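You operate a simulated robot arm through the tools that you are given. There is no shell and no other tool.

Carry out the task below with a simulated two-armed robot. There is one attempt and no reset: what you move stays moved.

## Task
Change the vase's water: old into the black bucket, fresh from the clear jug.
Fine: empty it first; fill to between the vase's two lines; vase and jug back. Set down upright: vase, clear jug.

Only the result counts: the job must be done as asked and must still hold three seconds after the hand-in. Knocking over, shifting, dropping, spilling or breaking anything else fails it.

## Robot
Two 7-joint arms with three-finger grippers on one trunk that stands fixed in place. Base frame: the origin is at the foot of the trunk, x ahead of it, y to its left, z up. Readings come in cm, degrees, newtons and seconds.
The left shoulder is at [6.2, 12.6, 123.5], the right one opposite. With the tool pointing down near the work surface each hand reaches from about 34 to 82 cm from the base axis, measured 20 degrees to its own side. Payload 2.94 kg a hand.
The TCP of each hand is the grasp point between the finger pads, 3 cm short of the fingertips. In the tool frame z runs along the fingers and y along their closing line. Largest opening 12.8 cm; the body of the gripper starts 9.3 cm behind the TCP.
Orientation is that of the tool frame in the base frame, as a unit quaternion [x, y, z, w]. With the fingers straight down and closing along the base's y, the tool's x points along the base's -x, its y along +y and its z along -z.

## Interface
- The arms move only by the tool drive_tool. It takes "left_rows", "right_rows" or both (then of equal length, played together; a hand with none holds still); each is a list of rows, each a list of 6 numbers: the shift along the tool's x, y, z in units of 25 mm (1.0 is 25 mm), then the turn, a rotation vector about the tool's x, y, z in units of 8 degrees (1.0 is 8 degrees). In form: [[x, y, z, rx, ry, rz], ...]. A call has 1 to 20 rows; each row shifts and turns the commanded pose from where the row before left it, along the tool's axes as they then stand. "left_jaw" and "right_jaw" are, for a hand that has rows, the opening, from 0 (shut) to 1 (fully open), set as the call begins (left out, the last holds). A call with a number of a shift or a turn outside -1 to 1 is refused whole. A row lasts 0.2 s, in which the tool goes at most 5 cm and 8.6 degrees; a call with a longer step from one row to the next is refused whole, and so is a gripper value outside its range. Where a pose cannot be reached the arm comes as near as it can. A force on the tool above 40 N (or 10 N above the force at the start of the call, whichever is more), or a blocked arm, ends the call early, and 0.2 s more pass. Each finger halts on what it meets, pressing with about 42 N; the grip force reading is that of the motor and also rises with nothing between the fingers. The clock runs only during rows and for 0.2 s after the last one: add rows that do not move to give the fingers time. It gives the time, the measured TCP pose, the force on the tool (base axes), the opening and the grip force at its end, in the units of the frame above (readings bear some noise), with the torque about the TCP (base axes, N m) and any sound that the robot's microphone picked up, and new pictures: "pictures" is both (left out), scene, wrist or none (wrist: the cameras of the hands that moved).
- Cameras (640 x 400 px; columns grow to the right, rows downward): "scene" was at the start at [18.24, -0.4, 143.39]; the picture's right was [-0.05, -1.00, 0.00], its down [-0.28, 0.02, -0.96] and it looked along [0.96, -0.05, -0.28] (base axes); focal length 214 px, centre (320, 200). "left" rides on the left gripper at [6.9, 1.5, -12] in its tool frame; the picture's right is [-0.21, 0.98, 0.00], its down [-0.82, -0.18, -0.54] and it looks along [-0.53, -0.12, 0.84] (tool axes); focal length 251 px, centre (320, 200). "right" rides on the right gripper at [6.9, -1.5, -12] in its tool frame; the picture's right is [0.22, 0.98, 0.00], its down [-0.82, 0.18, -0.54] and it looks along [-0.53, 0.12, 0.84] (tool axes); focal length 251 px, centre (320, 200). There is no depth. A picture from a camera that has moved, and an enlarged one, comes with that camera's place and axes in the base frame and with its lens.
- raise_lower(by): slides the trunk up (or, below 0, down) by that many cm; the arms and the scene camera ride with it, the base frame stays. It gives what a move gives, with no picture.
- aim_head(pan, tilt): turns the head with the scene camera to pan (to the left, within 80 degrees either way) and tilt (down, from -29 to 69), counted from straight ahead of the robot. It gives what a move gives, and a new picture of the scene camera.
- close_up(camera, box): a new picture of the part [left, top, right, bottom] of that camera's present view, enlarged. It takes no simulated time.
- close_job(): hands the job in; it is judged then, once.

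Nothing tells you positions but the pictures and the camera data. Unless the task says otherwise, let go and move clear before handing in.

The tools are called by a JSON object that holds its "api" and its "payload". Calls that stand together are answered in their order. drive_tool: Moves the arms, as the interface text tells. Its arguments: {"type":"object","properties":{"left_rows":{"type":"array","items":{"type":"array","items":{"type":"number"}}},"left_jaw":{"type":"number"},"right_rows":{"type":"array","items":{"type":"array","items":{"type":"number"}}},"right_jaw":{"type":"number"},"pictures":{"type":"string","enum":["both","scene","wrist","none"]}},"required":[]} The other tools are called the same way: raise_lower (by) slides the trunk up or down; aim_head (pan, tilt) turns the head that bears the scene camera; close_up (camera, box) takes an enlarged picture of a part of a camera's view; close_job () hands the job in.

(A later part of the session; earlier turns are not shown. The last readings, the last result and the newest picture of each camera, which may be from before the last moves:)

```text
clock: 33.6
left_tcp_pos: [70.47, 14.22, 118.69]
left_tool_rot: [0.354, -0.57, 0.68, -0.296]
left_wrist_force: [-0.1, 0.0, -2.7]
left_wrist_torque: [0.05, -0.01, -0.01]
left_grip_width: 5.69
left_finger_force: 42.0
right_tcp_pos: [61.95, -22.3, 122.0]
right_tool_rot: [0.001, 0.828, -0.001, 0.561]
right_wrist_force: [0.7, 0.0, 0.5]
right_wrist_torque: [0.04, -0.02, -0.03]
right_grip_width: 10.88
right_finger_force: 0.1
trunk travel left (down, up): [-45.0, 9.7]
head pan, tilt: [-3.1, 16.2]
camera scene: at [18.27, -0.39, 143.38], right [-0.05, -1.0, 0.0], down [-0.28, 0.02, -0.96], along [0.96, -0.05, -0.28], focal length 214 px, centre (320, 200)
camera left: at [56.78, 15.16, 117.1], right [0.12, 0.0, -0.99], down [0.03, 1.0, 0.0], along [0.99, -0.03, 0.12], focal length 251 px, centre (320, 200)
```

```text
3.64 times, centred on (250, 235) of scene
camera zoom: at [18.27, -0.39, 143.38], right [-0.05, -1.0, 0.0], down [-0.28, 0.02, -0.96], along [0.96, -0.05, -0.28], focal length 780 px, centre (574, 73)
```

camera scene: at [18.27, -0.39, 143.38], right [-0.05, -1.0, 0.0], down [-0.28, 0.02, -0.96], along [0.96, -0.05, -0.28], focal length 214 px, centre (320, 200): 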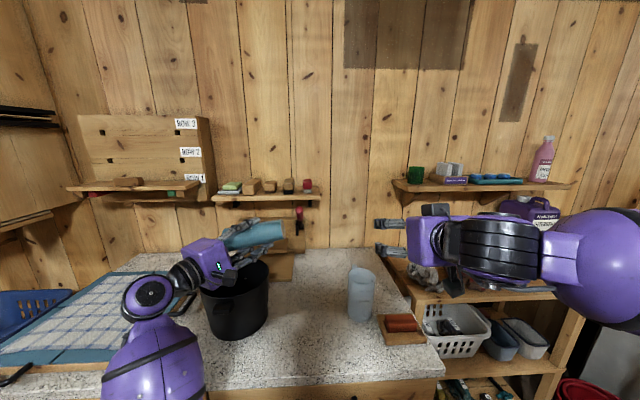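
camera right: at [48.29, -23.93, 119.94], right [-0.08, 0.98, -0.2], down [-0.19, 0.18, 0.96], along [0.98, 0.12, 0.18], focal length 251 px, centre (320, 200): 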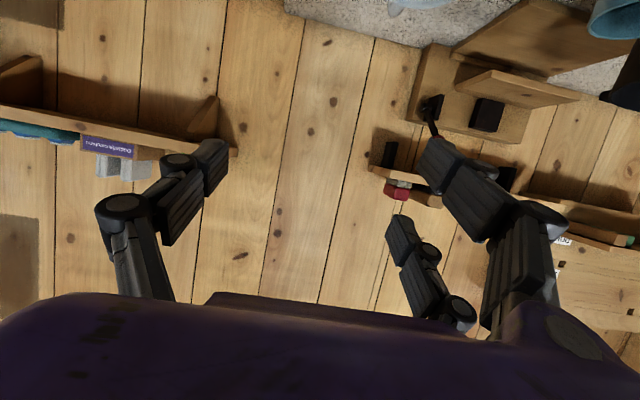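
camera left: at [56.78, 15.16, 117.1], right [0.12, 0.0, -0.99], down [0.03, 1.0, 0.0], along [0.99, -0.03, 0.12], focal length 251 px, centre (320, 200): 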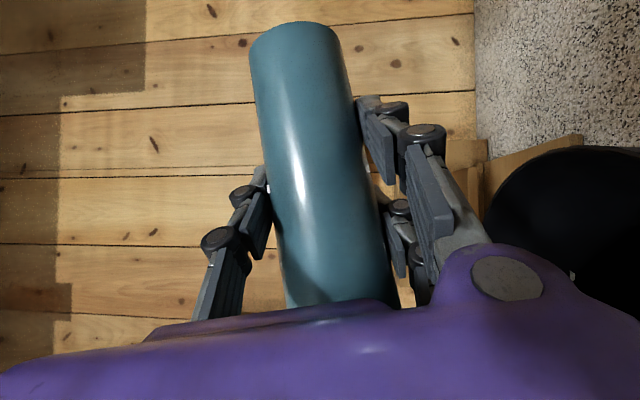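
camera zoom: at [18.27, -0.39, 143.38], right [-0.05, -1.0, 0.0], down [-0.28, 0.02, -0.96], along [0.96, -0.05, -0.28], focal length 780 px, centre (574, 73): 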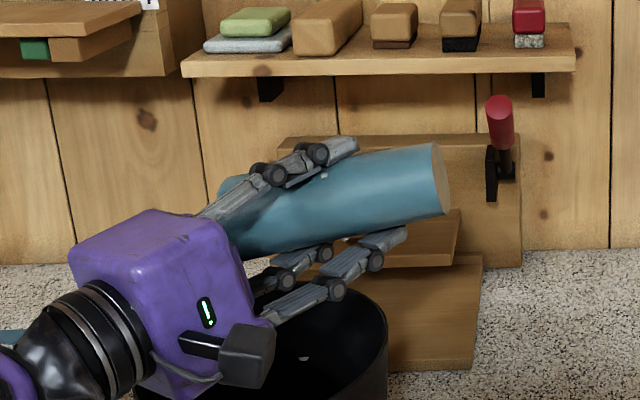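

It's at 100° and draining into the bucket. I'll go to about 125° and hold so that everything runs out.

{"api": "drive_tool", "payload": {"left_rows": [[0, 0, 0, 0.288, 0, -0.409], [0, 0, 0, 0.288, 0, -0.409], [0, 0, 0, 0.288, 0, -0.409], [0, 0, 0, 0.288, 0, -0.409], [0, 0, 0, 0.288, 0, -0.409], [0, 0, 0, 0.288, 0, -0.409], [0, 0, 0, 0, 0, 0], [0, 0, 0, 0, 0, 0], [0, 0, 0, 0, 0, 0], [0, 0, 0, 0, 0, 0], [0, 0, 0, 0, 0, 0], [0, 0, 0, 0, 0, 0], [0, 0, 0, 0, 0, 0], [0, 0, 0, 0, 0, 0], [0, 0, 0, 0, 0, 0], [0, 0, 0, 0, 0, 0], [0, 0, 0, 0, 0, 0], [0, 0, 0, 0, 0, 0], [0, 0, 0, 0, 0, 0], [0, 0, 0, 0, 0, 0]]}}

{"api": "close_up", "payload": {"camera": "scene", "box": [170, 180, 330, 350]}}

```text
clock: 37.8
left_tcp_pos: [70.57, 14.16, 119.04]
left_tool_rot: [0.408, -0.416, 0.784, -0.215]
left_wrist_force: [0.9, -0.2, -2.9]
left_wrist_torque: [0.02, 0.02, -0.01]
left_grip_width: 5.72
left_finger_force: 41.8
right_tcp_pos: [61.96, -22.34, 121.99]
right_tool_rot: [0.0, 0.828, 0.001, 0.56]
right_wrist_force: [0.3, 0.3, -0.5]
right_wrist_torque: [-0.03, -0.05, 0.01]
right_grip_width: 10.86
right_finger_force: 0.0
trunk travel left (down, up): [-45.0, 9.7]
head pan, tilt: [-3.1, 16.2]
camera scene: at [18.27, -0.4, 143.38], right [-0.05, -1.0, 0.0], down [-0.28, 0.02, -0.96], along [0.96, -0.05, -0.28], focal length 214 px, centre (320, 200)
camera left: at [56.78, 14.39, 116.97], right [0.12, -0.4, -0.91], down [0.03, 0.92, -0.4], along [0.99, 0.02, 0.12], focal length 251 px, centre (320, 200)
```

scene: 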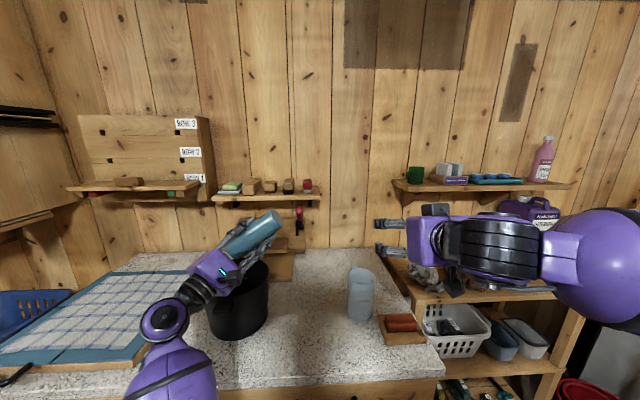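
left: 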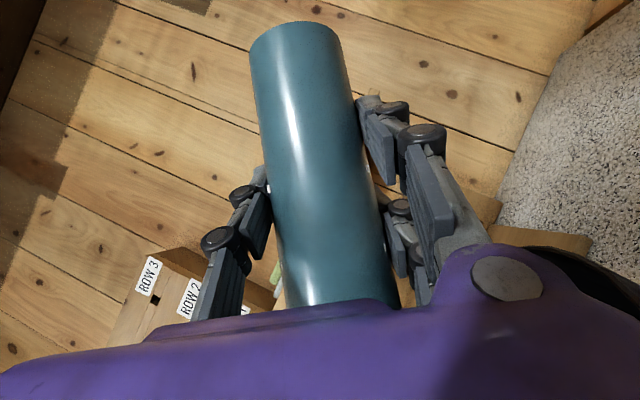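

```text
2.35 times, centred on (250, 265) of scene
camera zoom: at [18.27, -0.4, 143.38], right [-0.05, -1.0, 0.0], down [-0.28, 0.02, -0.96], along [0.96, -0.05, -0.28], focal length 505 px, centre (485, 47)
```

zoom: 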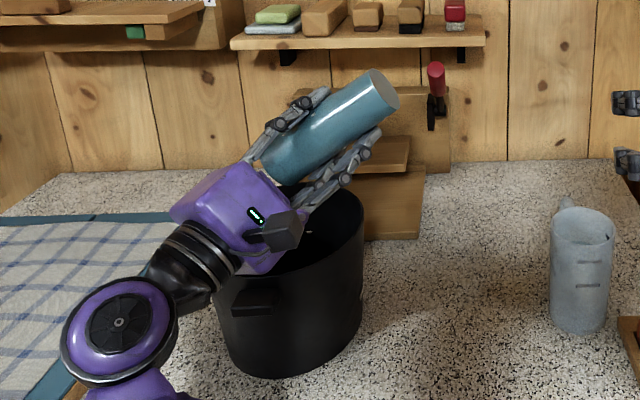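

I'll hold a bit longer and look inside the bucket and vase.

{"api": "drive_tool", "payload": {"left_rows": [[0, 0, 0, 0, 0, 0], [0, 0, 0, 0, 0, 0], [0, 0, 0, 0, 0, 0], [0, 0, 0, 0, 0, 0], [0, 0, 0, 0, 0, 0]], "pictures": "none"}}

{"api": "drive_tool", "payload": {"left_rows": [[0, 0, 0, 0, 0, 0]], "pictures": "none"}}

{"api": "drive_tool", "payload": {"left_rows": [[0, 0, 0, 0, 0, 0]], "pictures": "none"}}

{"api": "close_up", "payload": {"camera": "scene", "box": [220, 225, 290, 275]}}

```text
clock: 39.0
left_tcp_pos: [70.59, 14.23, 118.95]
left_tool_rot: [0.407, -0.416, 0.784, -0.216]
left_wrist_force: [-0.1, 0.4, -2.3]
left_wrist_torque: [0.03, -0.02, 0.01]
left_grip_width: 5.73
left_finger_force: 42.2
right_tcp_pos: [62.03, -22.41, 122.02]
right_tool_rot: [0.001, 0.828, 0.0, 0.56]
right_wrist_force: [0.2, -0.4, -1.8]
right_wrist_torque: [-0.03, 0.0, -0.01]
right_grip_width: 10.89
right_finger_force: 0.1
trunk travel left (down, up): [-45.0, 9.7]
head pan, tilt: [-3.1, 16.2]
```

```text
clock: 39.4
left_tcp_pos: [70.64, 14.17, 118.95]
left_tool_rot: [0.407, -0.417, 0.784, -0.215]
left_wrist_force: [-0.2, -0.5, -2.2]
left_wrist_torque: [0.01, 0.01, -0.01]
left_grip_width: 5.77
left_finger_force: 42.0
right_tcp_pos: [61.99, -22.39, 122.08]
right_tool_rot: [0.001, 0.829, 0.0, 0.559]
right_wrist_force: [0.0, -0.7, -0.7]
right_wrist_torque: [-0.01, 0.0, -0.01]
right_grip_width: 10.88
right_finger_force: 0.1
trunk travel left (down, up): [-45.0, 9.7]
head pan, tilt: [-3.1, 16.2]
```

```text
clock: 39.8
left_tcp_pos: [70.52, 14.1, 118.95]
left_tool_rot: [0.408, -0.416, 0.783, -0.216]
left_wrist_force: [0.4, 0.3, -2.8]
left_wrist_torque: [0.03, -0.01, -0.01]
left_grip_width: 5.68
left_finger_force: 41.7
right_tcp_pos: [61.98, -22.42, 122.02]
right_tool_rot: [0.0, 0.828, 0.0, 0.56]
right_wrist_force: [-0.5, 0.6, -0.8]
right_wrist_torque: [0.0, 0.02, 0.01]
right_grip_width: 10.89
right_finger_force: 0.1
trunk travel left (down, up): [-45.0, 9.7]
head pan, tilt: [-3.1, 16.2]
```

```text
8.00 times, centred on (255, 250) of scene
camera zoom: at [18.27, -0.4, 143.38], right [-0.05, -1.0, 0.0], down [-0.28, 0.02, -0.96], along [0.96, -0.05, -0.28], focal length 1716 px, centre (840, -200)
```

zoom: 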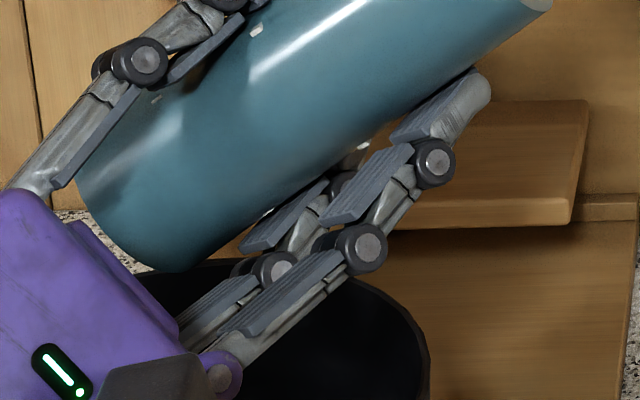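

About 0.5 N of old water has gone, and the weight is steady at about 2.55 N. I'll bring the vase back upright over the bucket.

{"api": "drive_tool", "payload": {"left_rows": [[0, 0, 0, -0.496, 0, 0.7044], [0, 0, 0, -0.496, 0, 0.7044], [0, 0, 0, -0.496, 0, 0.7044], [0, 0, 0, -0.496, 0, 0.7044], [0, 0, 0, -0.496, 0, 0.7044], [0, 0, 0, -0.496, 0, 0.7044], [0, 0, 0, -0.496, 0, 0.7044], [0, 0, 0, -0.496, 0, 0.7044], [0, 0, 0, -0.496, 0, 0.7044], [0, 0, 0, -0.496, 0, 0.7044], [0, 0, 0, -0.496, 0, 0.7044], [0, 0, 0, -0.496, 0, 0.7044], [0, 0, 0, -0.496, 0, 0.7044], [0, 0, 0, -0.496, 0, 0.7044], [0, 0, 0, -0.496, 0, 0.7044], [0, 0, 0, -0.496, 0, 0.7044], [0, 0, 0, -0.496, 0, 0.7044], [0, 0, 0, -0.496, 0, 0.7044], [0, 0, 0, 0, 0, 0]]}}

```text
clock: 43.8
left_tcp_pos: [70.48, 14.13, 118.8]
left_tool_rot: [0.0, 0.888, 0.001, 0.46]
left_wrist_force: [-0.1, -0.3, -2.9]
left_wrist_torque: [0.02, 0.03, 0.01]
left_grip_width: 5.72
left_finger_force: 42.2
right_tcp_pos: [61.94, -22.3, 122.01]
right_tool_rot: [0.001, 0.828, -0.001, 0.56]
right_wrist_force: [0.5, -0.4, 0.1]
right_wrist_torque: [-0.01, 0.01, 0.02]
right_grip_width: 10.86
right_finger_force: 0.0
trunk travel left (down, up): [-45.0, 9.7]
head pan, tilt: [-3.1, 16.2]
camera scene: at [18.26, -0.37, 143.38], right [-0.05, -1.0, 0.0], down [-0.28, 0.01, -0.96], along [0.96, -0.05, -0.28], focal length 214 px, centre (320, 200)
camera left: at [56.68, 15.7, 120.09], right [0.12, 0.98, 0.18], down [0.03, -0.18, 0.98], along [0.99, -0.11, -0.05], focal length 251 px, centre (320, 200)
```

scene: 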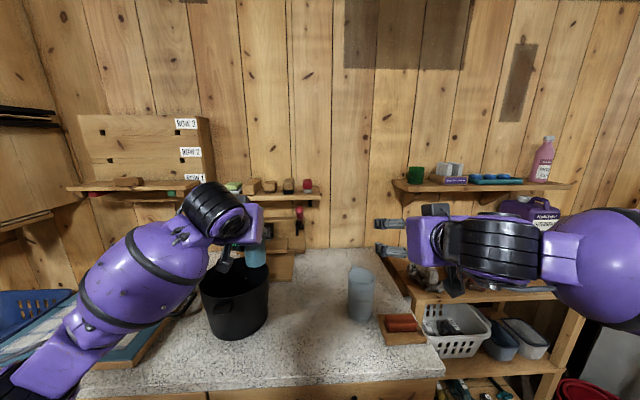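
left: 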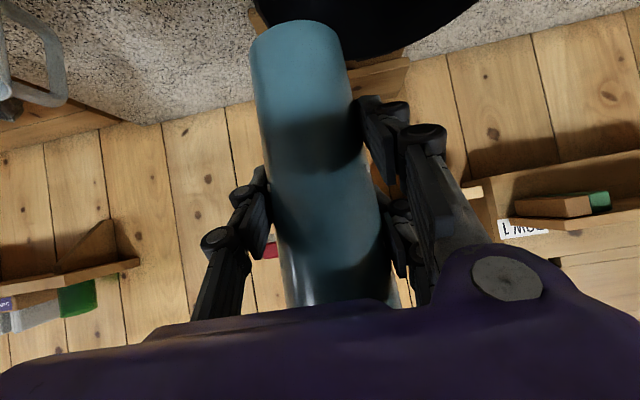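

I'll carry the vase back above its original spot, taking weight readings to confirm it is empty.

{"api": "drive_tool", "payload": {"left_rows": [[0.018, -0.167, -0.026, 0, 0, 0], [0.037, -0.333, -0.052, 0, 0, 0], [0.061, -0.555, -0.087, 0, 0, 0], [0.061, -0.555, -0.087, 0, 0, 0], [0.061, -0.555, -0.087, 0, 0, 0], [0.061, -0.555, -0.087, 0, 0, 0], [0.061, -0.555, -0.087, 0, 0, 0], [0.061, -0.555, -0.087, 0, 0, 0], [0.061, -0.555, -0.087, 0, 0, 0], [0.061, -0.555, -0.087, 0, 0, 0], [0.037, -0.333, -0.052, 0, 0, 0], [0.018, -0.167, -0.026, 0, 0, 0], [0, 0, 0, 0, 0, 0], [0, 0, 0, 0, 0, 0]]}}

{"api": "drive_tool", "payload": {"left_rows": [[0, 0, 0, 0, 0, 0]], "pictures": "none"}}

{"api": "drive_tool", "payload": {"left_rows": [[0, 0, 0, 0, 0, 0]], "pictures": "none"}}

{"api": "drive_tool", "payload": {"left_rows": [[0, 0, 0, 0, 0, 0]], "pictures": "none"}}

```text
clock: 46.8
left_tcp_pos: [67.77, 0.34, 119.0]
left_tool_rot: [-0.001, 0.888, 0.001, 0.46]
left_wrist_force: [0.1, 0.0, -1.9]
left_wrist_torque: [0.0, 0.03, 0.01]
left_grip_width: 5.71
left_finger_force: 41.7
right_tcp_pos: [62.08, -22.27, 122.12]
right_tool_rot: [0.001, 0.828, -0.001, 0.56]
right_wrist_force: [0.8, -0.4, -0.2]
right_wrist_torque: [0.03, 0.01, 0.01]
right_grip_width: 10.88
right_finger_force: 0.0
trunk travel left (down, up): [-45.0, 9.7]
head pan, tilt: [-3.1, 16.2]
camera scene: at [18.27, -0.41, 143.38], right [-0.05, -1.0, 0.0], down [-0.28, 0.02, -0.96], along [0.96, -0.05, -0.28], focal length 214 px, centre (320, 200)
camera left: at [54.08, 1.96, 120.23], right [0.12, 0.98, 0.18], down [0.03, -0.18, 0.98], along [0.99, -0.12, -0.05], focal length 251 px, centre (320, 200)
```

scene: 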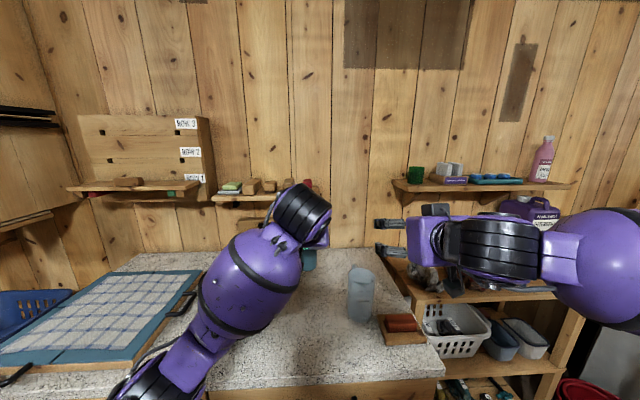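
left: 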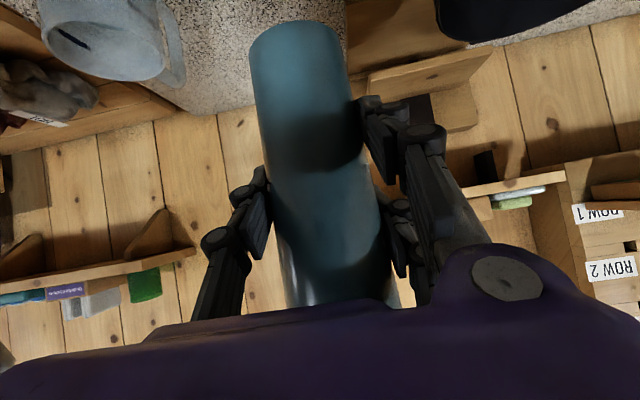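

```text
clock: 47.2
left_tcp_pos: [67.85, 0.4, 118.85]
left_tool_rot: [0.0, 0.888, 0.001, 0.46]
left_wrist_force: [0.4, 0.2, -2.6]
left_wrist_torque: [0.02, 0.02, 0.02]
left_grip_width: 5.71
left_finger_force: 41.8
right_tcp_pos: [61.98, -22.42, 122.03]
right_tool_rot: [0.0, 0.829, 0.0, 0.56]
right_wrist_force: [-0.2, -0.4, -0.7]
right_wrist_torque: [0.01, -0.03, 0.0]
right_grip_width: 10.87
right_finger_force: 0.0
trunk travel left (down, up): [-45.0, 9.7]
head pan, tilt: [-3.1, 16.2]
```

```text
clock: 47.6
left_tcp_pos: [67.77, 0.34, 118.96]
left_tool_rot: [0.0, 0.888, 0.0, 0.46]
left_wrist_force: [1.3, -0.5, -2.1]
left_wrist_torque: [0.04, 0.0, -0.02]
left_grip_width: 5.76
left_finger_force: 41.8
right_tcp_pos: [62.02, -22.36, 121.97]
right_tool_rot: [0.001, 0.828, 0.0, 0.56]
right_wrist_force: [0.6, 0.2, 0.7]
right_wrist_torque: [0.01, -0.03, -0.01]
right_grip_width: 10.88
right_finger_force: 0.0
trunk travel left (down, up): [-45.0, 9.7]
head pan, tilt: [-3.1, 16.2]
```

```text
clock: 48.0
left_tcp_pos: [67.85, 0.4, 118.89]
left_tool_rot: [-0.001, 0.888, 0.001, 0.461]
left_wrist_force: [0.5, -0.9, -1.6]
left_wrist_torque: [0.0, 0.01, 0.04]
left_grip_width: 5.72
left_finger_force: 42.0
right_tcp_pos: [62.04, -22.38, 121.98]
right_tool_rot: [0.0, 0.828, 0.0, 0.56]
right_wrist_force: [-0.5, 0.7, 0.3]
right_wrist_torque: [0.0, -0.02, -0.02]
right_grip_width: 10.87
right_finger_force: 0.0
trunk travel left (down, up): [-45.0, 9.7]
head pan, tilt: [-3.1, 16.2]
```

The empty vase now reads about 2.2 N, lighter than before. I'll lower it back onto its original spot.

{"api": "drive_tool", "payload": {"left_rows": [[0.161, 0, 0.113, 0, 0, 0], [0.322, 0, 0.226, 0, 0, 0], [0.537, 0, 0.377, 0, 0, 0], [0.537, 0, 0.377, 0, 0, 0], [0.537, 0, 0.377, 0, 0, 0], [0.537, 0, 0.377, 0, 0, 0], [0.537, 0, 0.377, 0, 0, 0], [0.537, 0, 0.377, 0, 0, 0], [0.537, 0, 0.377, 0, 0, 0], [0.537, 0, 0.377, 0, 0, 0], [0.537, 0, 0.377, 0, 0, 0], [0.537, 0, 0.377, 0, 0, 0], [0.4, 0, 0.281, 0, 0, 0], [0.25, 0, 0.1755, 0, 0, 0], [0.15, 0, 0.1053, 0, 0, 0], [0.1, 0, 0.0702, 0, 0, 0], [0.08, 0, 0.0562, 0, 0, 0]]}}

```text
clock: 51.6
left_tcp_pos: [67.91, 0.46, 98.12]
left_tool_rot: [-0.001, 0.888, 0.001, 0.461]
left_wrist_force: [0.1, 1.1, 2.7]
left_wrist_torque: [0.3, 0.02, 0.01]
left_grip_width: 5.68
left_finger_force: 42.3
right_tcp_pos: [61.84, -22.35, 122.1]
right_tool_rot: [0.0, 0.829, 0.0, 0.56]
right_wrist_force: [-0.1, 0.1, 0.1]
right_wrist_torque: [0.01, 0.01, -0.01]
right_grip_width: 10.87
right_finger_force: 0.0
trunk travel left (down, up): [-45.0, 9.7]
head pan, tilt: [-3.1, 16.2]
camera scene: at [18.21, -0.39, 143.4], right [-0.05, -1.0, 0.0], down [-0.28, 0.02, -0.96], along [0.96, -0.05, -0.28], focal length 214 px, centre (320, 200)
camera left: at [54.07, 2.0, 99.33], right [0.12, 0.98, 0.18], down [0.03, -0.18, 0.98], along [0.99, -0.11, -0.05], focal length 251 px, centre (320, 200)
```

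scene: 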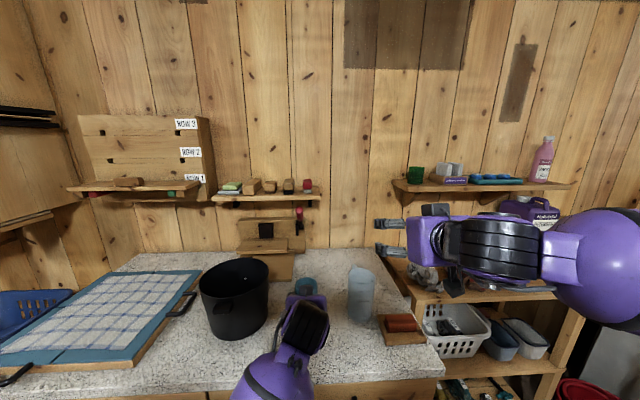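
left: 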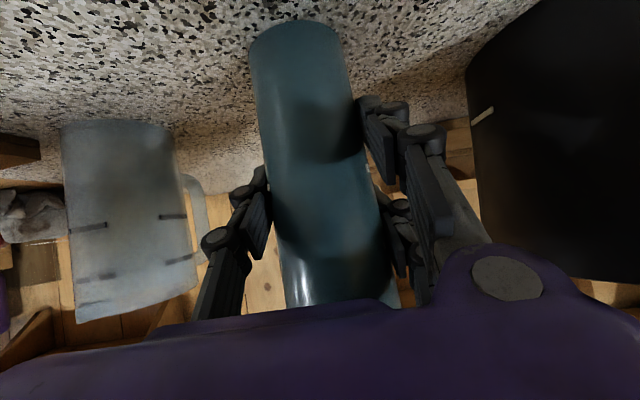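

The base has touched down (+2.7 N upward). I'll release, then back straight out along the tool axis.

{"api": "drive_tool", "payload": {"left_rows": [[0, 0, 0, 0, 0, 0], [0, 0, 0, 0, 0, 0], [0, 0, 0, 0, 0, 0], [0, 0, 0, 0, 0, 0]], "left_jaw": 0.8}}

{"api": "drive_tool", "payload": {"left_rows": [[0, 0, -0.3, 0, 0, 0], [0, 0, -0.5, 0, 0, 0], [0, 0, -0.6, 0, 0, 0], [0, 0, -0.7, 0, 0, 0], [0, 0, -0.7, 0, 0, 0], [0, 0, -0.7, 0, 0, 0], [0, 0, -0.7, 0, 0, 0], [0, 0, -0.7, 0, 0, 0], [0, 0, -0.7, 0, 0, 0], [0, 0, 0, 0, 0, 0]]}}

```text
clock: 52.6
left_tcp_pos: [67.78, 0.35, 97.95]
left_tool_rot: [0.0, 0.888, 0.0, 0.46]
left_wrist_force: [0.7, -0.1, 0.3]
left_wrist_torque: [0.03, -0.03, -0.01]
left_grip_width: 10.23
left_finger_force: 0.0
right_tcp_pos: [61.96, -22.34, 122.06]
right_tool_rot: [0.001, 0.829, -0.001, 0.56]
right_wrist_force: [-0.3, 0.3, 0.6]
right_wrist_torque: [-0.01, -0.02, -0.02]
right_grip_width: 10.88
right_finger_force: 0.0
trunk travel left (down, up): [-45.0, 9.7]
head pan, tilt: [-3.1, 16.2]
camera scene: at [18.24, -0.4, 143.39], right [-0.05, -1.0, 0.0], down [-0.28, 0.02, -0.96], along [0.96, -0.05, -0.28], focal length 214 px, centre (320, 200)
camera left: at [54.06, 1.98, 99.25], right [0.12, 0.98, 0.18], down [0.03, -0.18, 0.98], along [0.99, -0.12, -0.05], focal length 251 px, centre (320, 200)
```

scene: 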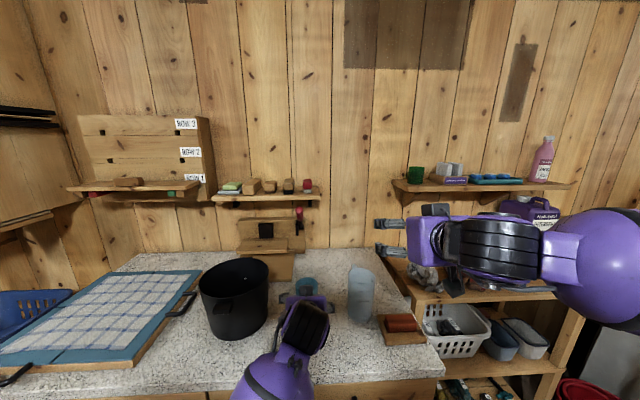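
left: 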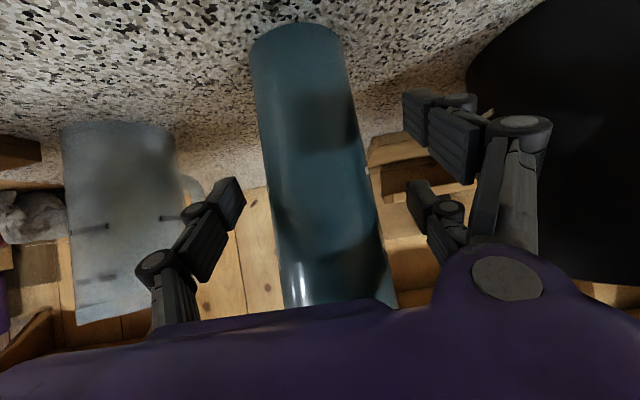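

```text
clock: 54.8
left_tcp_pos: [56.56, 0.26, 106.19]
left_tool_rot: [-0.001, 0.888, 0.001, 0.461]
left_wrist_force: [-1.0, -0.2, -0.4]
left_wrist_torque: [-0.01, -0.02, 0.0]
left_grip_width: 10.27
left_finger_force: 0.0
right_tcp_pos: [61.98, -22.46, 121.98]
right_tool_rot: [0.0, 0.829, 0.001, 0.56]
right_wrist_force: [0.2, 0.2, 0.6]
right_wrist_torque: [-0.01, -0.02, 0.04]
right_grip_width: 10.87
right_finger_force: 0.0
trunk travel left (down, up): [-45.0, 9.7]
head pan, tilt: [-3.1, 16.2]
camera scene: at [18.28, -0.39, 143.38], right [-0.05, -1.0, 0.0], down [-0.28, 0.01, -0.96], along [0.96, -0.05, -0.28], focal length 214 px, centre (320, 200)
camera left: at [42.75, 1.82, 107.45], right [0.12, 0.98, 0.18], down [0.03, -0.18, 0.98], along [0.99, -0.12, -0.05], focal length 251 px, centre (320, 200)
```

scene: 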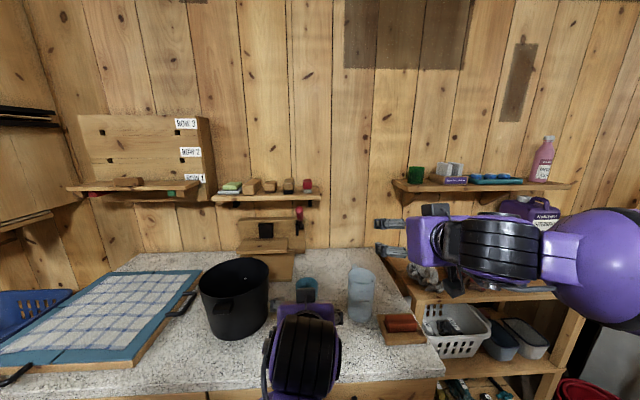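
left: 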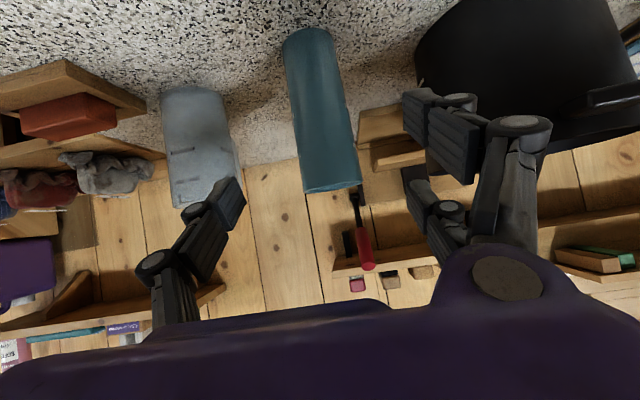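

The vase is back and standing exactly where it was. I'll raise the left hand and turn its camera to look down into the vase, to check that it's empty and later watch the fill.

{"api": "drive_tool", "payload": {"left_rows": [[-0.767, 0.228, -0.564, 0, 0, 0], [-0.767, 0.228, -0.564, 0, 0, 0], [-0.767, 0.228, -0.564, 0, 0, 0], [-0.767, 0.228, -0.564, 0, 0, 0], [-0.767, 0.228, -0.564, 0, 0, 0], [-0.767, 0.228, -0.564, 0, 0, 0], [-0.767, 0.228, -0.564, 0, 0, 0], [-0.767, 0.228, -0.564, 0, 0, 0], [-0.767, 0.228, -0.564, 0, 0, 0], [-0.767, 0.228, -0.564, 0, 0, 0], [0, 0, 0, 0, 0.935, 0], [0, 0, 0, 0, 0.935, 0], [0, 0, 0, 0, 0.935, 0], [0, 0, 0, 0, 0.935, 0], [0, 0, 0, 0, 0.935, 0], [0, 0, 0, 0, 0.935, 0], [0, 0, 0, 0, 0.935, 0], [0, 0, 0, 0, 0.935, 0], [0, 0, 0, 0, 0.935, 0], [0, 0, 0, 0, 0.935, 0]]}}

```text
clock: 58.0
left_tcp_pos: [65.05, 11.0, 117.06]
left_tool_rot: [-0.029, 0.995, 0.021, 0.092]
left_wrist_force: [-0.4, 0.0, 0.3]
left_wrist_torque: [0.01, -0.03, -0.01]
left_grip_width: 10.24
left_finger_force: 0.1
left hand out of reach, approached as far as the arm can: row 7, 8, 9, 10, 11, 12, 13
right_tcp_pos: [61.9, -22.21, 122.03]
right_tool_rot: [0.0, 0.829, 0.0, 0.56]
right_wrist_force: [-0.7, 0.6, -0.7]
right_wrist_torque: [-0.01, -0.03, 0.0]
right_grip_width: 10.86
right_finger_force: 0.1
trunk travel left (down, up): [-45.0, 9.7]
head pan, tilt: [-3.1, 16.2]
stopped in row 15 (left hand): the arm was blocked; the commanded pose is now the measured one
camera scene: at [18.26, -0.38, 143.38], right [-0.05, -1.0, 0.0], down [-0.28, 0.01, -0.96], along [0.96, -0.05, -0.28], focal length 214 px, centre (320, 200)
camera left: at [56.01, 11.67, 127.63], right [0.15, 0.99, 0.07], down [0.72, -0.16, 0.68], along [0.68, -0.05, -0.73], focal length 251 px, centre (320, 200)
```

scene: 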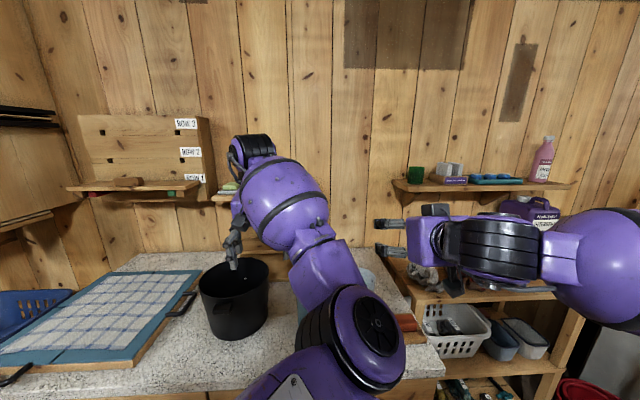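
left: 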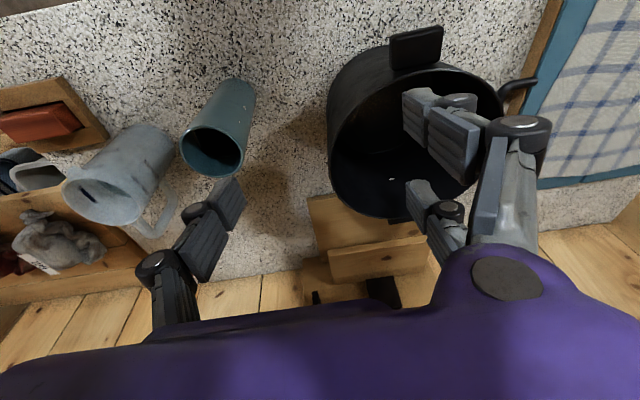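

The arm was blocked and its elbow has swung across the front. Everything is still standing in the left view. I'll look around before moving again.

{"api": "aim_head", "payload": {"pan": 0, "tilt": 45}}

{"api": "close_up", "payload": {"camera": "left", "box": [150, 60, 300, 200]}}

```text
clock: 58.9
left_tcp_pos: [65.02, 10.89, 117.02]
left_tool_rot: [-0.027, 0.995, 0.021, 0.092]
left_wrist_force: [0.2, 0.2, 1.1]
left_wrist_torque: [-0.02, 0.0, 0.02]
left_grip_width: 10.26
left_finger_force: 0.0
right_tcp_pos: [61.97, -22.35, 121.97]
right_tool_rot: [0.0, 0.83, 0.0, 0.558]
right_wrist_force: [0.7, -0.1, -0.7]
right_wrist_torque: [-0.01, 0.01, 0.03]
right_grip_width: 10.92
right_finger_force: 0.0
trunk travel left (down, up): [-45.0, 9.7]
head pan, tilt: [0.0, 45.0]
camera scene: at [17.08, 0.1, 138.89], right [0.0, -1.0, 0.0], down [-0.71, 0.0, -0.71], along [0.71, 0.0, -0.71], focal length 214 px, centre (320, 200)
```

scene: 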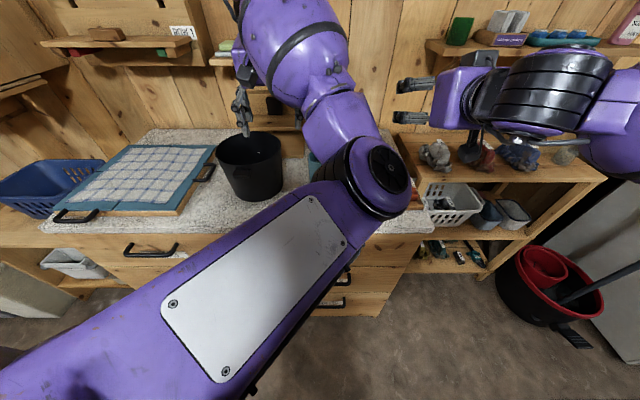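

```text
2.86 times, centred on (225, 130) of left
camera zoom: at [56.01, 11.53, 127.62], right [0.15, 0.98, 0.08], down [0.72, -0.16, 0.68], along [0.68, -0.05, -0.73], focal length 718 px, centre (591, 400)
```

zoom: 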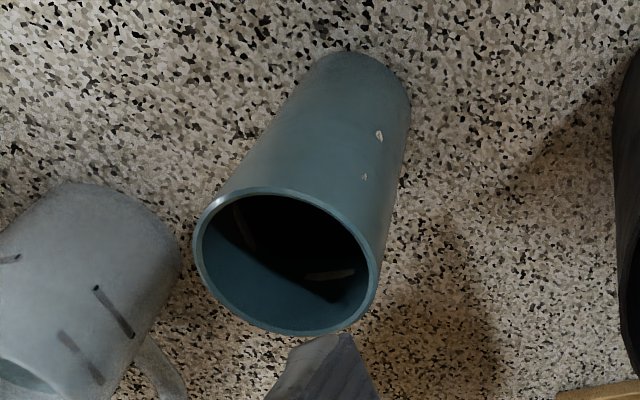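

Nothing has been touched; the arm is just folded awkwardly. I'll ease the left hand up and outward in small steps so it unfolds.

{"api": "drive_tool", "payload": {"left_rows": [[-0.1, 0.5, -0.6, 0, 0, 0], [-0.1, 0.5, -0.6, 0, 0, 0], [-0.1, 0.5, -0.6, 0, 0, 0], [-0.1, 0.5, -0.6, 0, 0, 0]]}}

```text
clock: 59.9
left_tcp_pos: [64.45, 15.91, 123.11]
left_tool_rot: [-0.026, 0.995, 0.019, 0.091]
left_wrist_force: [0.0, -0.1, 0.2]
left_wrist_torque: [-0.01, -0.05, 0.01]
left_grip_width: 10.25
left_finger_force: 0.0
right_tcp_pos: [61.88, -22.34, 121.97]
right_tool_rot: [0.0, 0.828, 0.0, 0.56]
right_wrist_force: [-0.5, -0.3, -0.2]
right_wrist_torque: [0.0, -0.02, 0.01]
right_grip_width: 10.87
right_finger_force: 0.1
trunk travel left (down, up): [-45.0, 9.7]
head pan, tilt: [0.0, 45.0]
camera scene: at [17.01, 0.13, 138.9], right [0.0, -1.0, 0.0], down [-0.71, 0.0, -0.71], along [0.71, 0.0, -0.71], focal length 214 px, centre (320, 200)
camera left: at [55.49, 16.58, 133.77], right [0.16, 0.98, 0.07], down [0.72, -0.16, 0.68], along [0.68, -0.05, -0.73], focal length 251 px, centre (320, 200)
```

scene: 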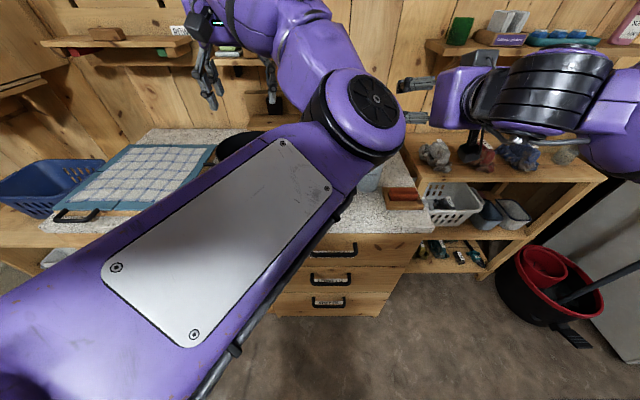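
left: 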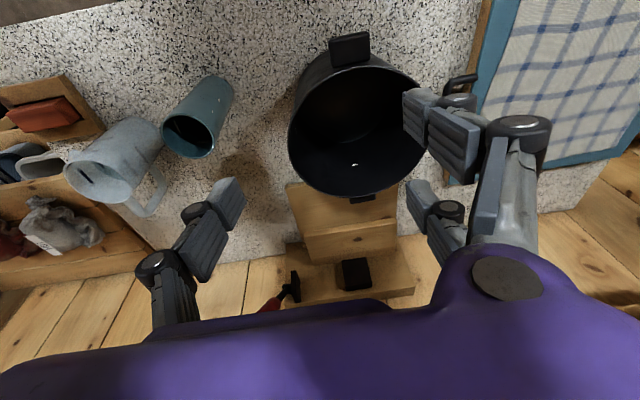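

It moves freely. I'll bring the left hand back and outward so the elbow returns to the left side and leaves room for the right arm.

{"api": "drive_tool", "payload": {"left_rows": [[0.4, 0.6, -0.6, 0, 0, 0], [0.4, 0.6, -0.6, 0, 0, 0], [0.4, 0.6, -0.6, 0, 0, 0], [0.4, 0.6, -0.6, 0, 0, 0], [0.4, 0.6, -0.6, 0, 0, 0], [0.4, 0.6, -0.6, 0, 0, 0]]}}

```text
clock: 61.3
left_tcp_pos: [56.38, 23.71, 131.39]
left_tool_rot: [-0.025, 0.995, 0.021, 0.094]
left_wrist_force: [-0.7, -0.2, 0.6]
left_wrist_torque: [0.0, -0.02, 0.0]
left_grip_width: 10.25
left_finger_force: 0.1
right_tcp_pos: [61.89, -22.31, 122.06]
right_tool_rot: [0.0, 0.828, 0.001, 0.56]
right_wrist_force: [-0.1, 0.1, 0.4]
right_wrist_torque: [0.0, -0.01, 0.0]
right_grip_width: 10.9
right_finger_force: 0.0
trunk travel left (down, up): [-45.0, 9.7]
head pan, tilt: [0.0, 45.0]
camera scene: at [16.98, 0.13, 138.9], right [0.0, -1.0, 0.0], down [-0.71, 0.0, -0.71], along [0.71, 0.0, -0.71], focal length 214 px, centre (320, 200)
camera left: at [47.38, 24.56, 141.97], right [0.16, 0.98, 0.08], down [0.72, -0.17, 0.68], along [0.68, -0.05, -0.73], focal length 251 px, centre (320, 200)
```

scene: 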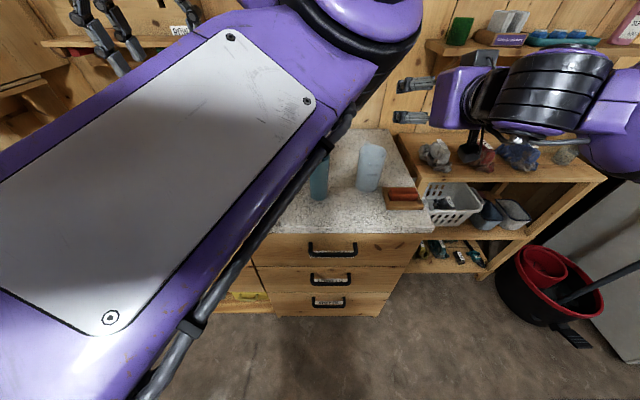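
left: 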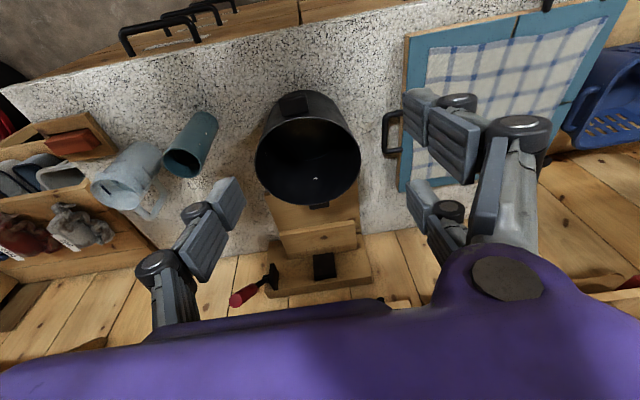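

The elbow is still inside and high. I'll stretch the left arm out toward the left front so the elbow can swing outward.

{"api": "drive_tool", "payload": {"left_rows": [[-0.413, 0.715, 0.403, 0, 0, 0], [-0.413, 0.715, 0.403, 0, 0, 0], [-0.413, 0.715, 0.403, 0, 0, 0], [-0.413, 0.715, 0.403, 0, 0, 0], [-0.413, 0.715, 0.403, 0, 0, 0], [-0.413, 0.715, 0.403, 0, 0, 0], [-0.413, 0.715, 0.403, 0, 0, 0], [-0.413, 0.715, 0.403, 0, 0, 0]]}}

```text
clock: 63.1
left_tcp_pos: [65.23, 39.29, 125.59]
left_tool_rot: [-0.027, 0.995, 0.02, 0.092]
left_wrist_force: [0.4, 0.9, -0.4]
left_wrist_torque: [-0.01, 0.01, -0.03]
left_grip_width: 10.25
left_finger_force: 0.1
right_tcp_pos: [62.02, -22.15, 121.95]
right_tool_rot: [-0.001, 0.829, 0.001, 0.559]
right_wrist_force: [0.8, 0.4, 1.2]
right_wrist_torque: [-0.04, 0.01, -0.01]
right_grip_width: 10.88
right_finger_force: 0.1
trunk travel left (down, up): [-45.0, 9.7]
head pan, tilt: [0.0, 45.0]
camera scene: at [17.1, 0.21, 138.88], right [0.0, -1.0, 0.0], down [-0.71, 0.0, -0.71], along [0.71, 0.0, -0.71], focal length 214 px, centre (320, 200)
camera left: at [56.22, 39.9, 136.15], right [0.16, 0.98, 0.07], down [0.72, -0.16, 0.68], along [0.68, -0.05, -0.73], focal length 251 px, centre (320, 200)
```

scene: 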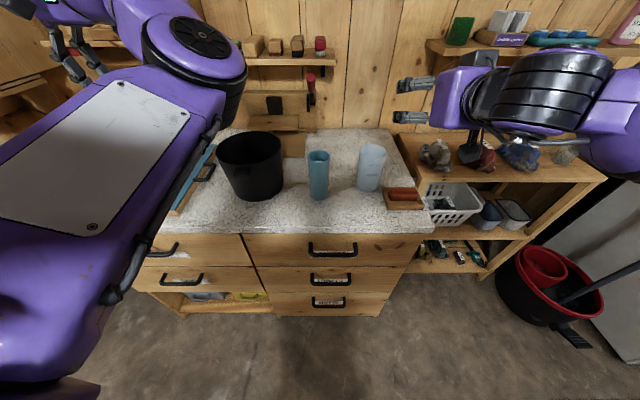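
left: 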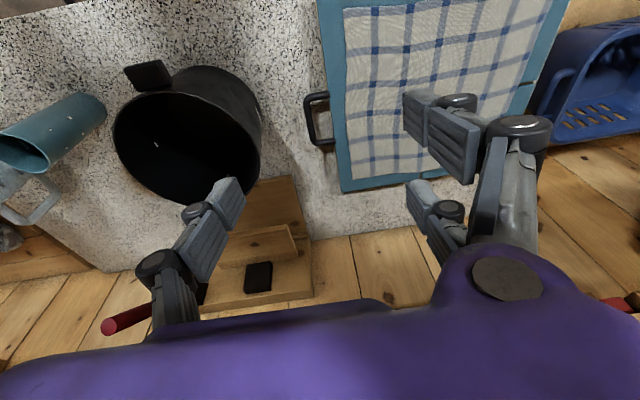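

The left arm is clear of the work area now, and all objects are upright. I'll yaw the left hand so its camera faces the vase from the left.

{"api": "drive_tool", "payload": {"left_rows": [[0, 0, 0, 0, 0, 0.9], [0, 0, 0, 0, 0, 0.9], [0, 0, 0, 0, 0, 0.9], [0, 0, 0, 0, 0, 0.9], [0, 0, 0, 0, 0, 0.9], [0, 0, 0, 0, 0, 0.9], [0, 0, 0, 0, 0, 0.9], [0, 0, 0, 0, 0, 0.9]]}}

```text
clock: 64.9
left_tcp_pos: [65.34, 38.98, 125.55]
left_tool_rot: [0.458, 0.884, 0.063, 0.071]
left_wrist_force: [0.3, 0.1, -0.1]
left_wrist_torque: [-0.03, 0.03, -0.01]
left_grip_width: 10.22
left_finger_force: 0.1
right_tcp_pos: [61.96, -22.39, 122.03]
right_tool_rot: [0.0, 0.829, 0.0, 0.56]
right_wrist_force: [0.3, 0.1, -0.3]
right_wrist_torque: [0.01, 0.02, -0.02]
right_grip_width: 10.89
right_finger_force: 0.0
trunk travel left (down, up): [-45.0, 9.7]
head pan, tilt: [0.0, 45.0]
camera scene: at [17.05, 0.1, 138.89], right [0.0, -1.0, 0.0], down [-0.71, 0.0, -0.71], along [0.71, 0.0, -0.71], focal length 214 px, centre (320, 200)
camera left: at [60.43, 44.91, 137.15], right [0.9, 0.38, 0.19], down [0.23, -0.8, 0.56], along [0.36, -0.46, -0.81], focal length 251 px, centre (320, 200)
```

scene: 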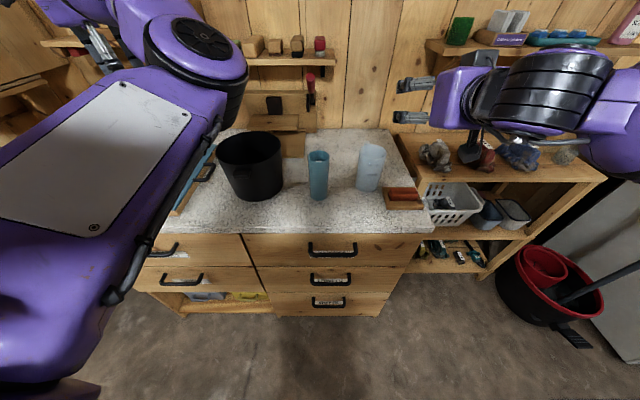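
left: 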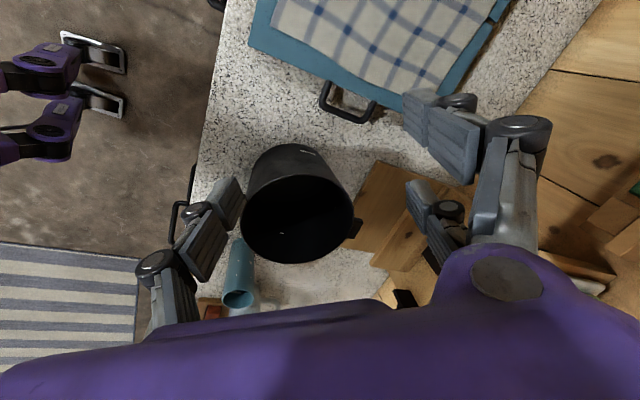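

I'll tilt the camera a little steeper and yaw a bit more, then move closer to the vase.

{"api": "drive_tool", "payload": {"left_rows": [[0, 0, 0, 0, 0.6, 0.6], [0, 0, 0, 0, 0.6, 0.6], [0, 0, 0, 0, 0.6, 0.6]], "pictures": "wrist"}}

```text
clock: 65.7
left_tcp_pos: [65.33, 38.95, 125.38]
left_tool_rot: [0.553, 0.822, 0.129, -0.049]
left_wrist_force: [1.1, -0.2, -0.8]
left_wrist_torque: [-0.01, 0.01, 0.01]
left_grip_width: 10.24
left_finger_force: 0.0
right_tcp_pos: [62.01, -22.48, 122.0]
right_tool_rot: [0.001, 0.829, -0.001, 0.559]
right_wrist_force: [-0.9, -0.4, 0.3]
right_wrist_torque: [0.01, 0.0, 0.0]
right_grip_width: 10.88
right_finger_force: 0.0
trunk travel left (down, up): [-45.0, 9.7]
head pan, tilt: [0.0, 45.0]
camera left: at [63.4, 42.41, 138.8], right [0.98, 0.16, 0.11], down [0.12, -0.94, 0.31], along [0.15, -0.29, -0.94], focal length 251 px, centre (320, 200)
```

left: 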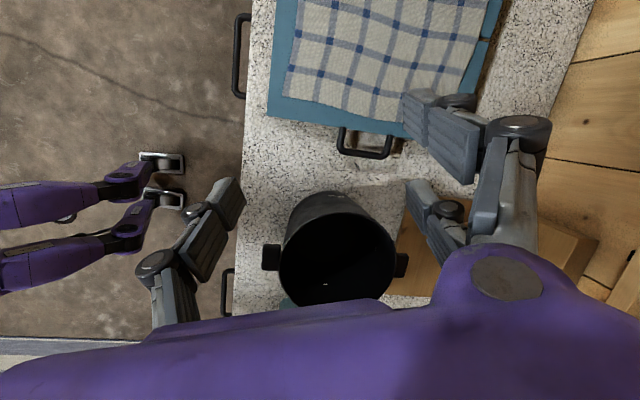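

The camera now looks about 70° down. I'll move the left hand to a high spot left of the vase with the elbow above the right arm's space.

{"api": "drive_tool", "payload": {"left_rows": [[-0.679, -0.32, -0.559, 0, 0, 0], [-0.679, -0.32, -0.559, 0, 0, 0], [-0.679, -0.32, -0.559, 0, 0, 0], [-0.679, -0.32, -0.559, 0, 0, 0], [-0.679, -0.32, -0.559, 0, 0, 0], [-0.679, -0.32, -0.559, 0, 0, 0], [-0.679, -0.32, -0.559, 0, 0, 0], [-0.679, -0.32, -0.559, 0, 0, 0], [0, 0, 0, 0, 0, 0]]}}

```text
clock: 67.7
left_tcp_pos: [64.02, 21.2, 132.25]
left_tool_rot: [0.552, 0.823, 0.128, -0.048]
left_wrist_force: [0.5, -1.4, 0.1]
left_wrist_torque: [-0.01, -0.02, 0.0]
left_grip_width: 10.26
left_finger_force: 0.1
right_tcp_pos: [61.95, -22.31, 121.95]
right_tool_rot: [0.001, 0.829, -0.001, 0.559]
right_wrist_force: [-0.3, -1.3, -0.1]
right_wrist_torque: [-0.01, -0.01, -0.04]
right_grip_width: 10.87
right_finger_force: 0.0
trunk travel left (down, up): [-45.0, 9.7]
head pan, tilt: [0.0, 45.0]
camera scene: at [17.09, 0.17, 138.88], right [0.0, -1.0, 0.0], down [-0.71, 0.0, -0.71], along [0.71, 0.0, -0.71], focal length 214 px, centre (320, 200)
camera left: at [61.97, 24.96, 145.56], right [0.98, 0.16, 0.11], down [0.12, -0.94, 0.31], along [0.15, -0.29, -0.94], focal length 251 px, centre (320, 200)
```

scene: 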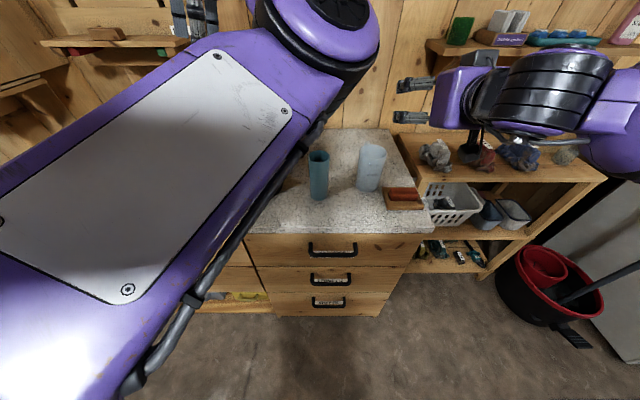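
left: 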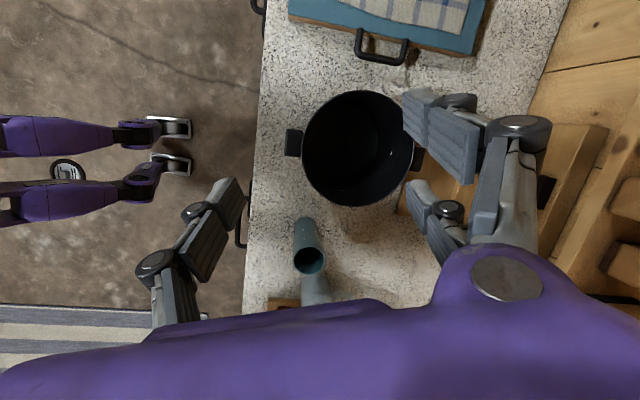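

{"api": "close_up", "payload": {"camera": "left", "box": [285, 210, 345, 285]}}

{"api": "close_up", "payload": {"camera": "left", "box": [300, 85, 420, 210]}}

{"api": "close_up", "payload": {"camera": "scene", "box": [290, 130, 400, 210]}}

```text
5.33 times, centred on (315, 248) of left
camera zoom: at [61.97, 24.96, 145.56], right [0.98, 0.16, 0.11], down [0.12, -0.94, 0.31], along [0.15, -0.29, -0.94], focal length 1341 px, centre (347, -53)
```

zoom: 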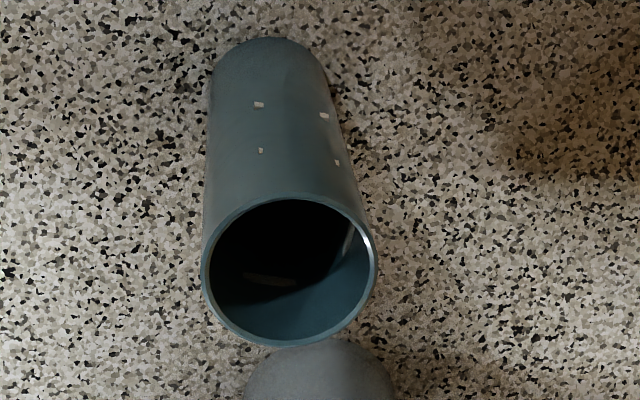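

```text
3.20 times, centred on (360, 148) of left
camera zoom: at [61.97, 24.96, 145.56], right [0.98, 0.16, 0.11], down [0.12, -0.94, 0.31], along [0.15, -0.29, -0.94], focal length 805 px, centre (192, 368)
```

zoom: 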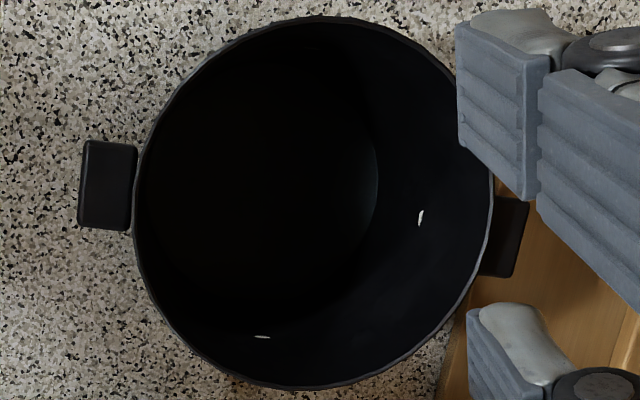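

```text
5.00 times, centred on (345, 170) of scene
camera zoom: at [17.09, 0.17, 138.88], right [0.0, -1.0, 0.0], down [-0.71, 0.0, -0.71], along [0.71, 0.0, -0.71], focal length 1072 px, centre (195, 350)
```

zoom: 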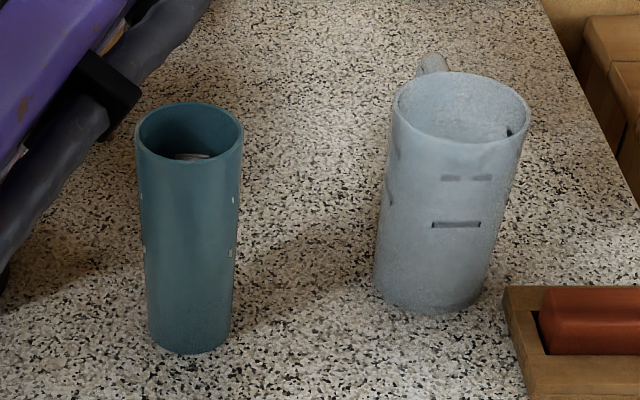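

From up here the vase interior is dark with no visible water. The lines come out about 3.7 cm and 7.6 cm below the rim, so I want roughly 180 ml, with the surface around z 99.5. Next I'll bring the right hand in front of the jug.

{"api": "drive_tool", "payload": {"right_rows": [[0.827, 0.3, 0.161, 0, 0, 0], [0.827, 0.3, 0.161, 0, 0, 0], [0.827, 0.3, 0.161, 0, 0, 0], [0.827, 0.3, 0.161, 0, 0, 0], [0.827, 0.3, 0.161, 0, 0, 0], [0.827, 0.3, 0.161, 0, 0, 0], [0.827, 0.3, 0.161, 0, 0, 0], [0.827, 0.3, 0.161, 0, 0, 0], [0.827, 0.3, 0.161, 0, 0, 0], [0, 0, 0, 0, 0, 0]], "right_jaw": 0.95}}

```text
clock: 69.9
left_tcp_pos: [63.87, 21.18, 132.21]
left_tool_rot: [0.552, 0.823, 0.128, -0.048]
left_wrist_force: [-0.5, 0.2, 0.4]
left_wrist_torque: [-0.03, -0.04, -0.06]
left_grip_width: 10.24
left_finger_force: 0.1
right_tcp_pos: [59.79, -18.58, 111.99]
right_tool_rot: [0.001, 0.829, 0.0, 0.559]
right_wrist_force: [-0.6, 1.0, -0.3]
right_wrist_torque: [0.01, -0.01, 0.02]
right_grip_width: 12.17
right_finger_force: 0.0
right hand out of reach, approached as far as the arm can: row 6, 7, 8, 9
trunk travel left (down, up): [-45.0, 9.7]
head pan, tilt: [0.0, 45.0]
camera scene: at [17.06, 0.1, 138.89], right [0.0, -1.0, 0.0], down [-0.71, 0.0, -0.71], along [0.71, 0.0, -0.71], focal length 214 px, centre (320, 200)
camera right: at [46.24, -20.11, 109.79], right [-0.08, 0.98, -0.2], down [-0.19, 0.18, 0.96], along [0.98, 0.12, 0.18], focal length 251 px, centre (320, 200)
```

scene: 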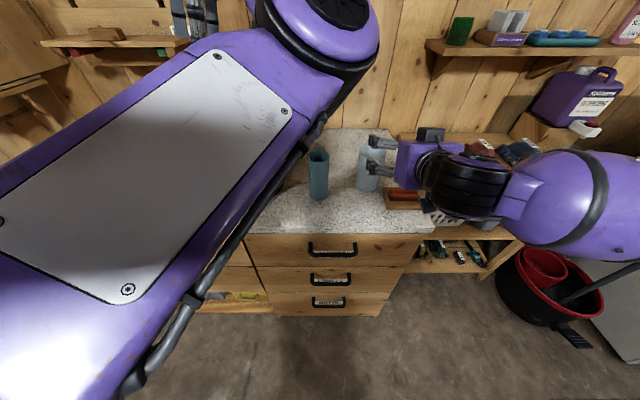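
right: 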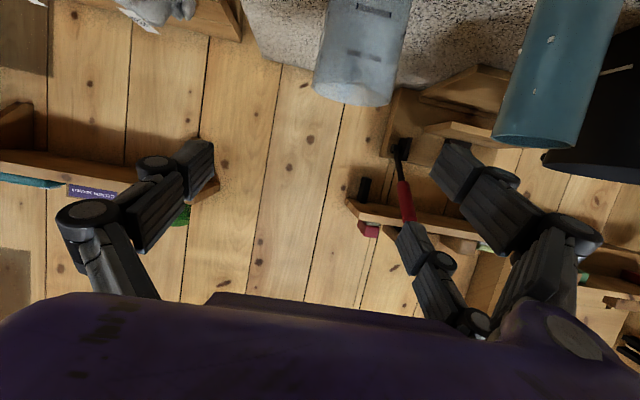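

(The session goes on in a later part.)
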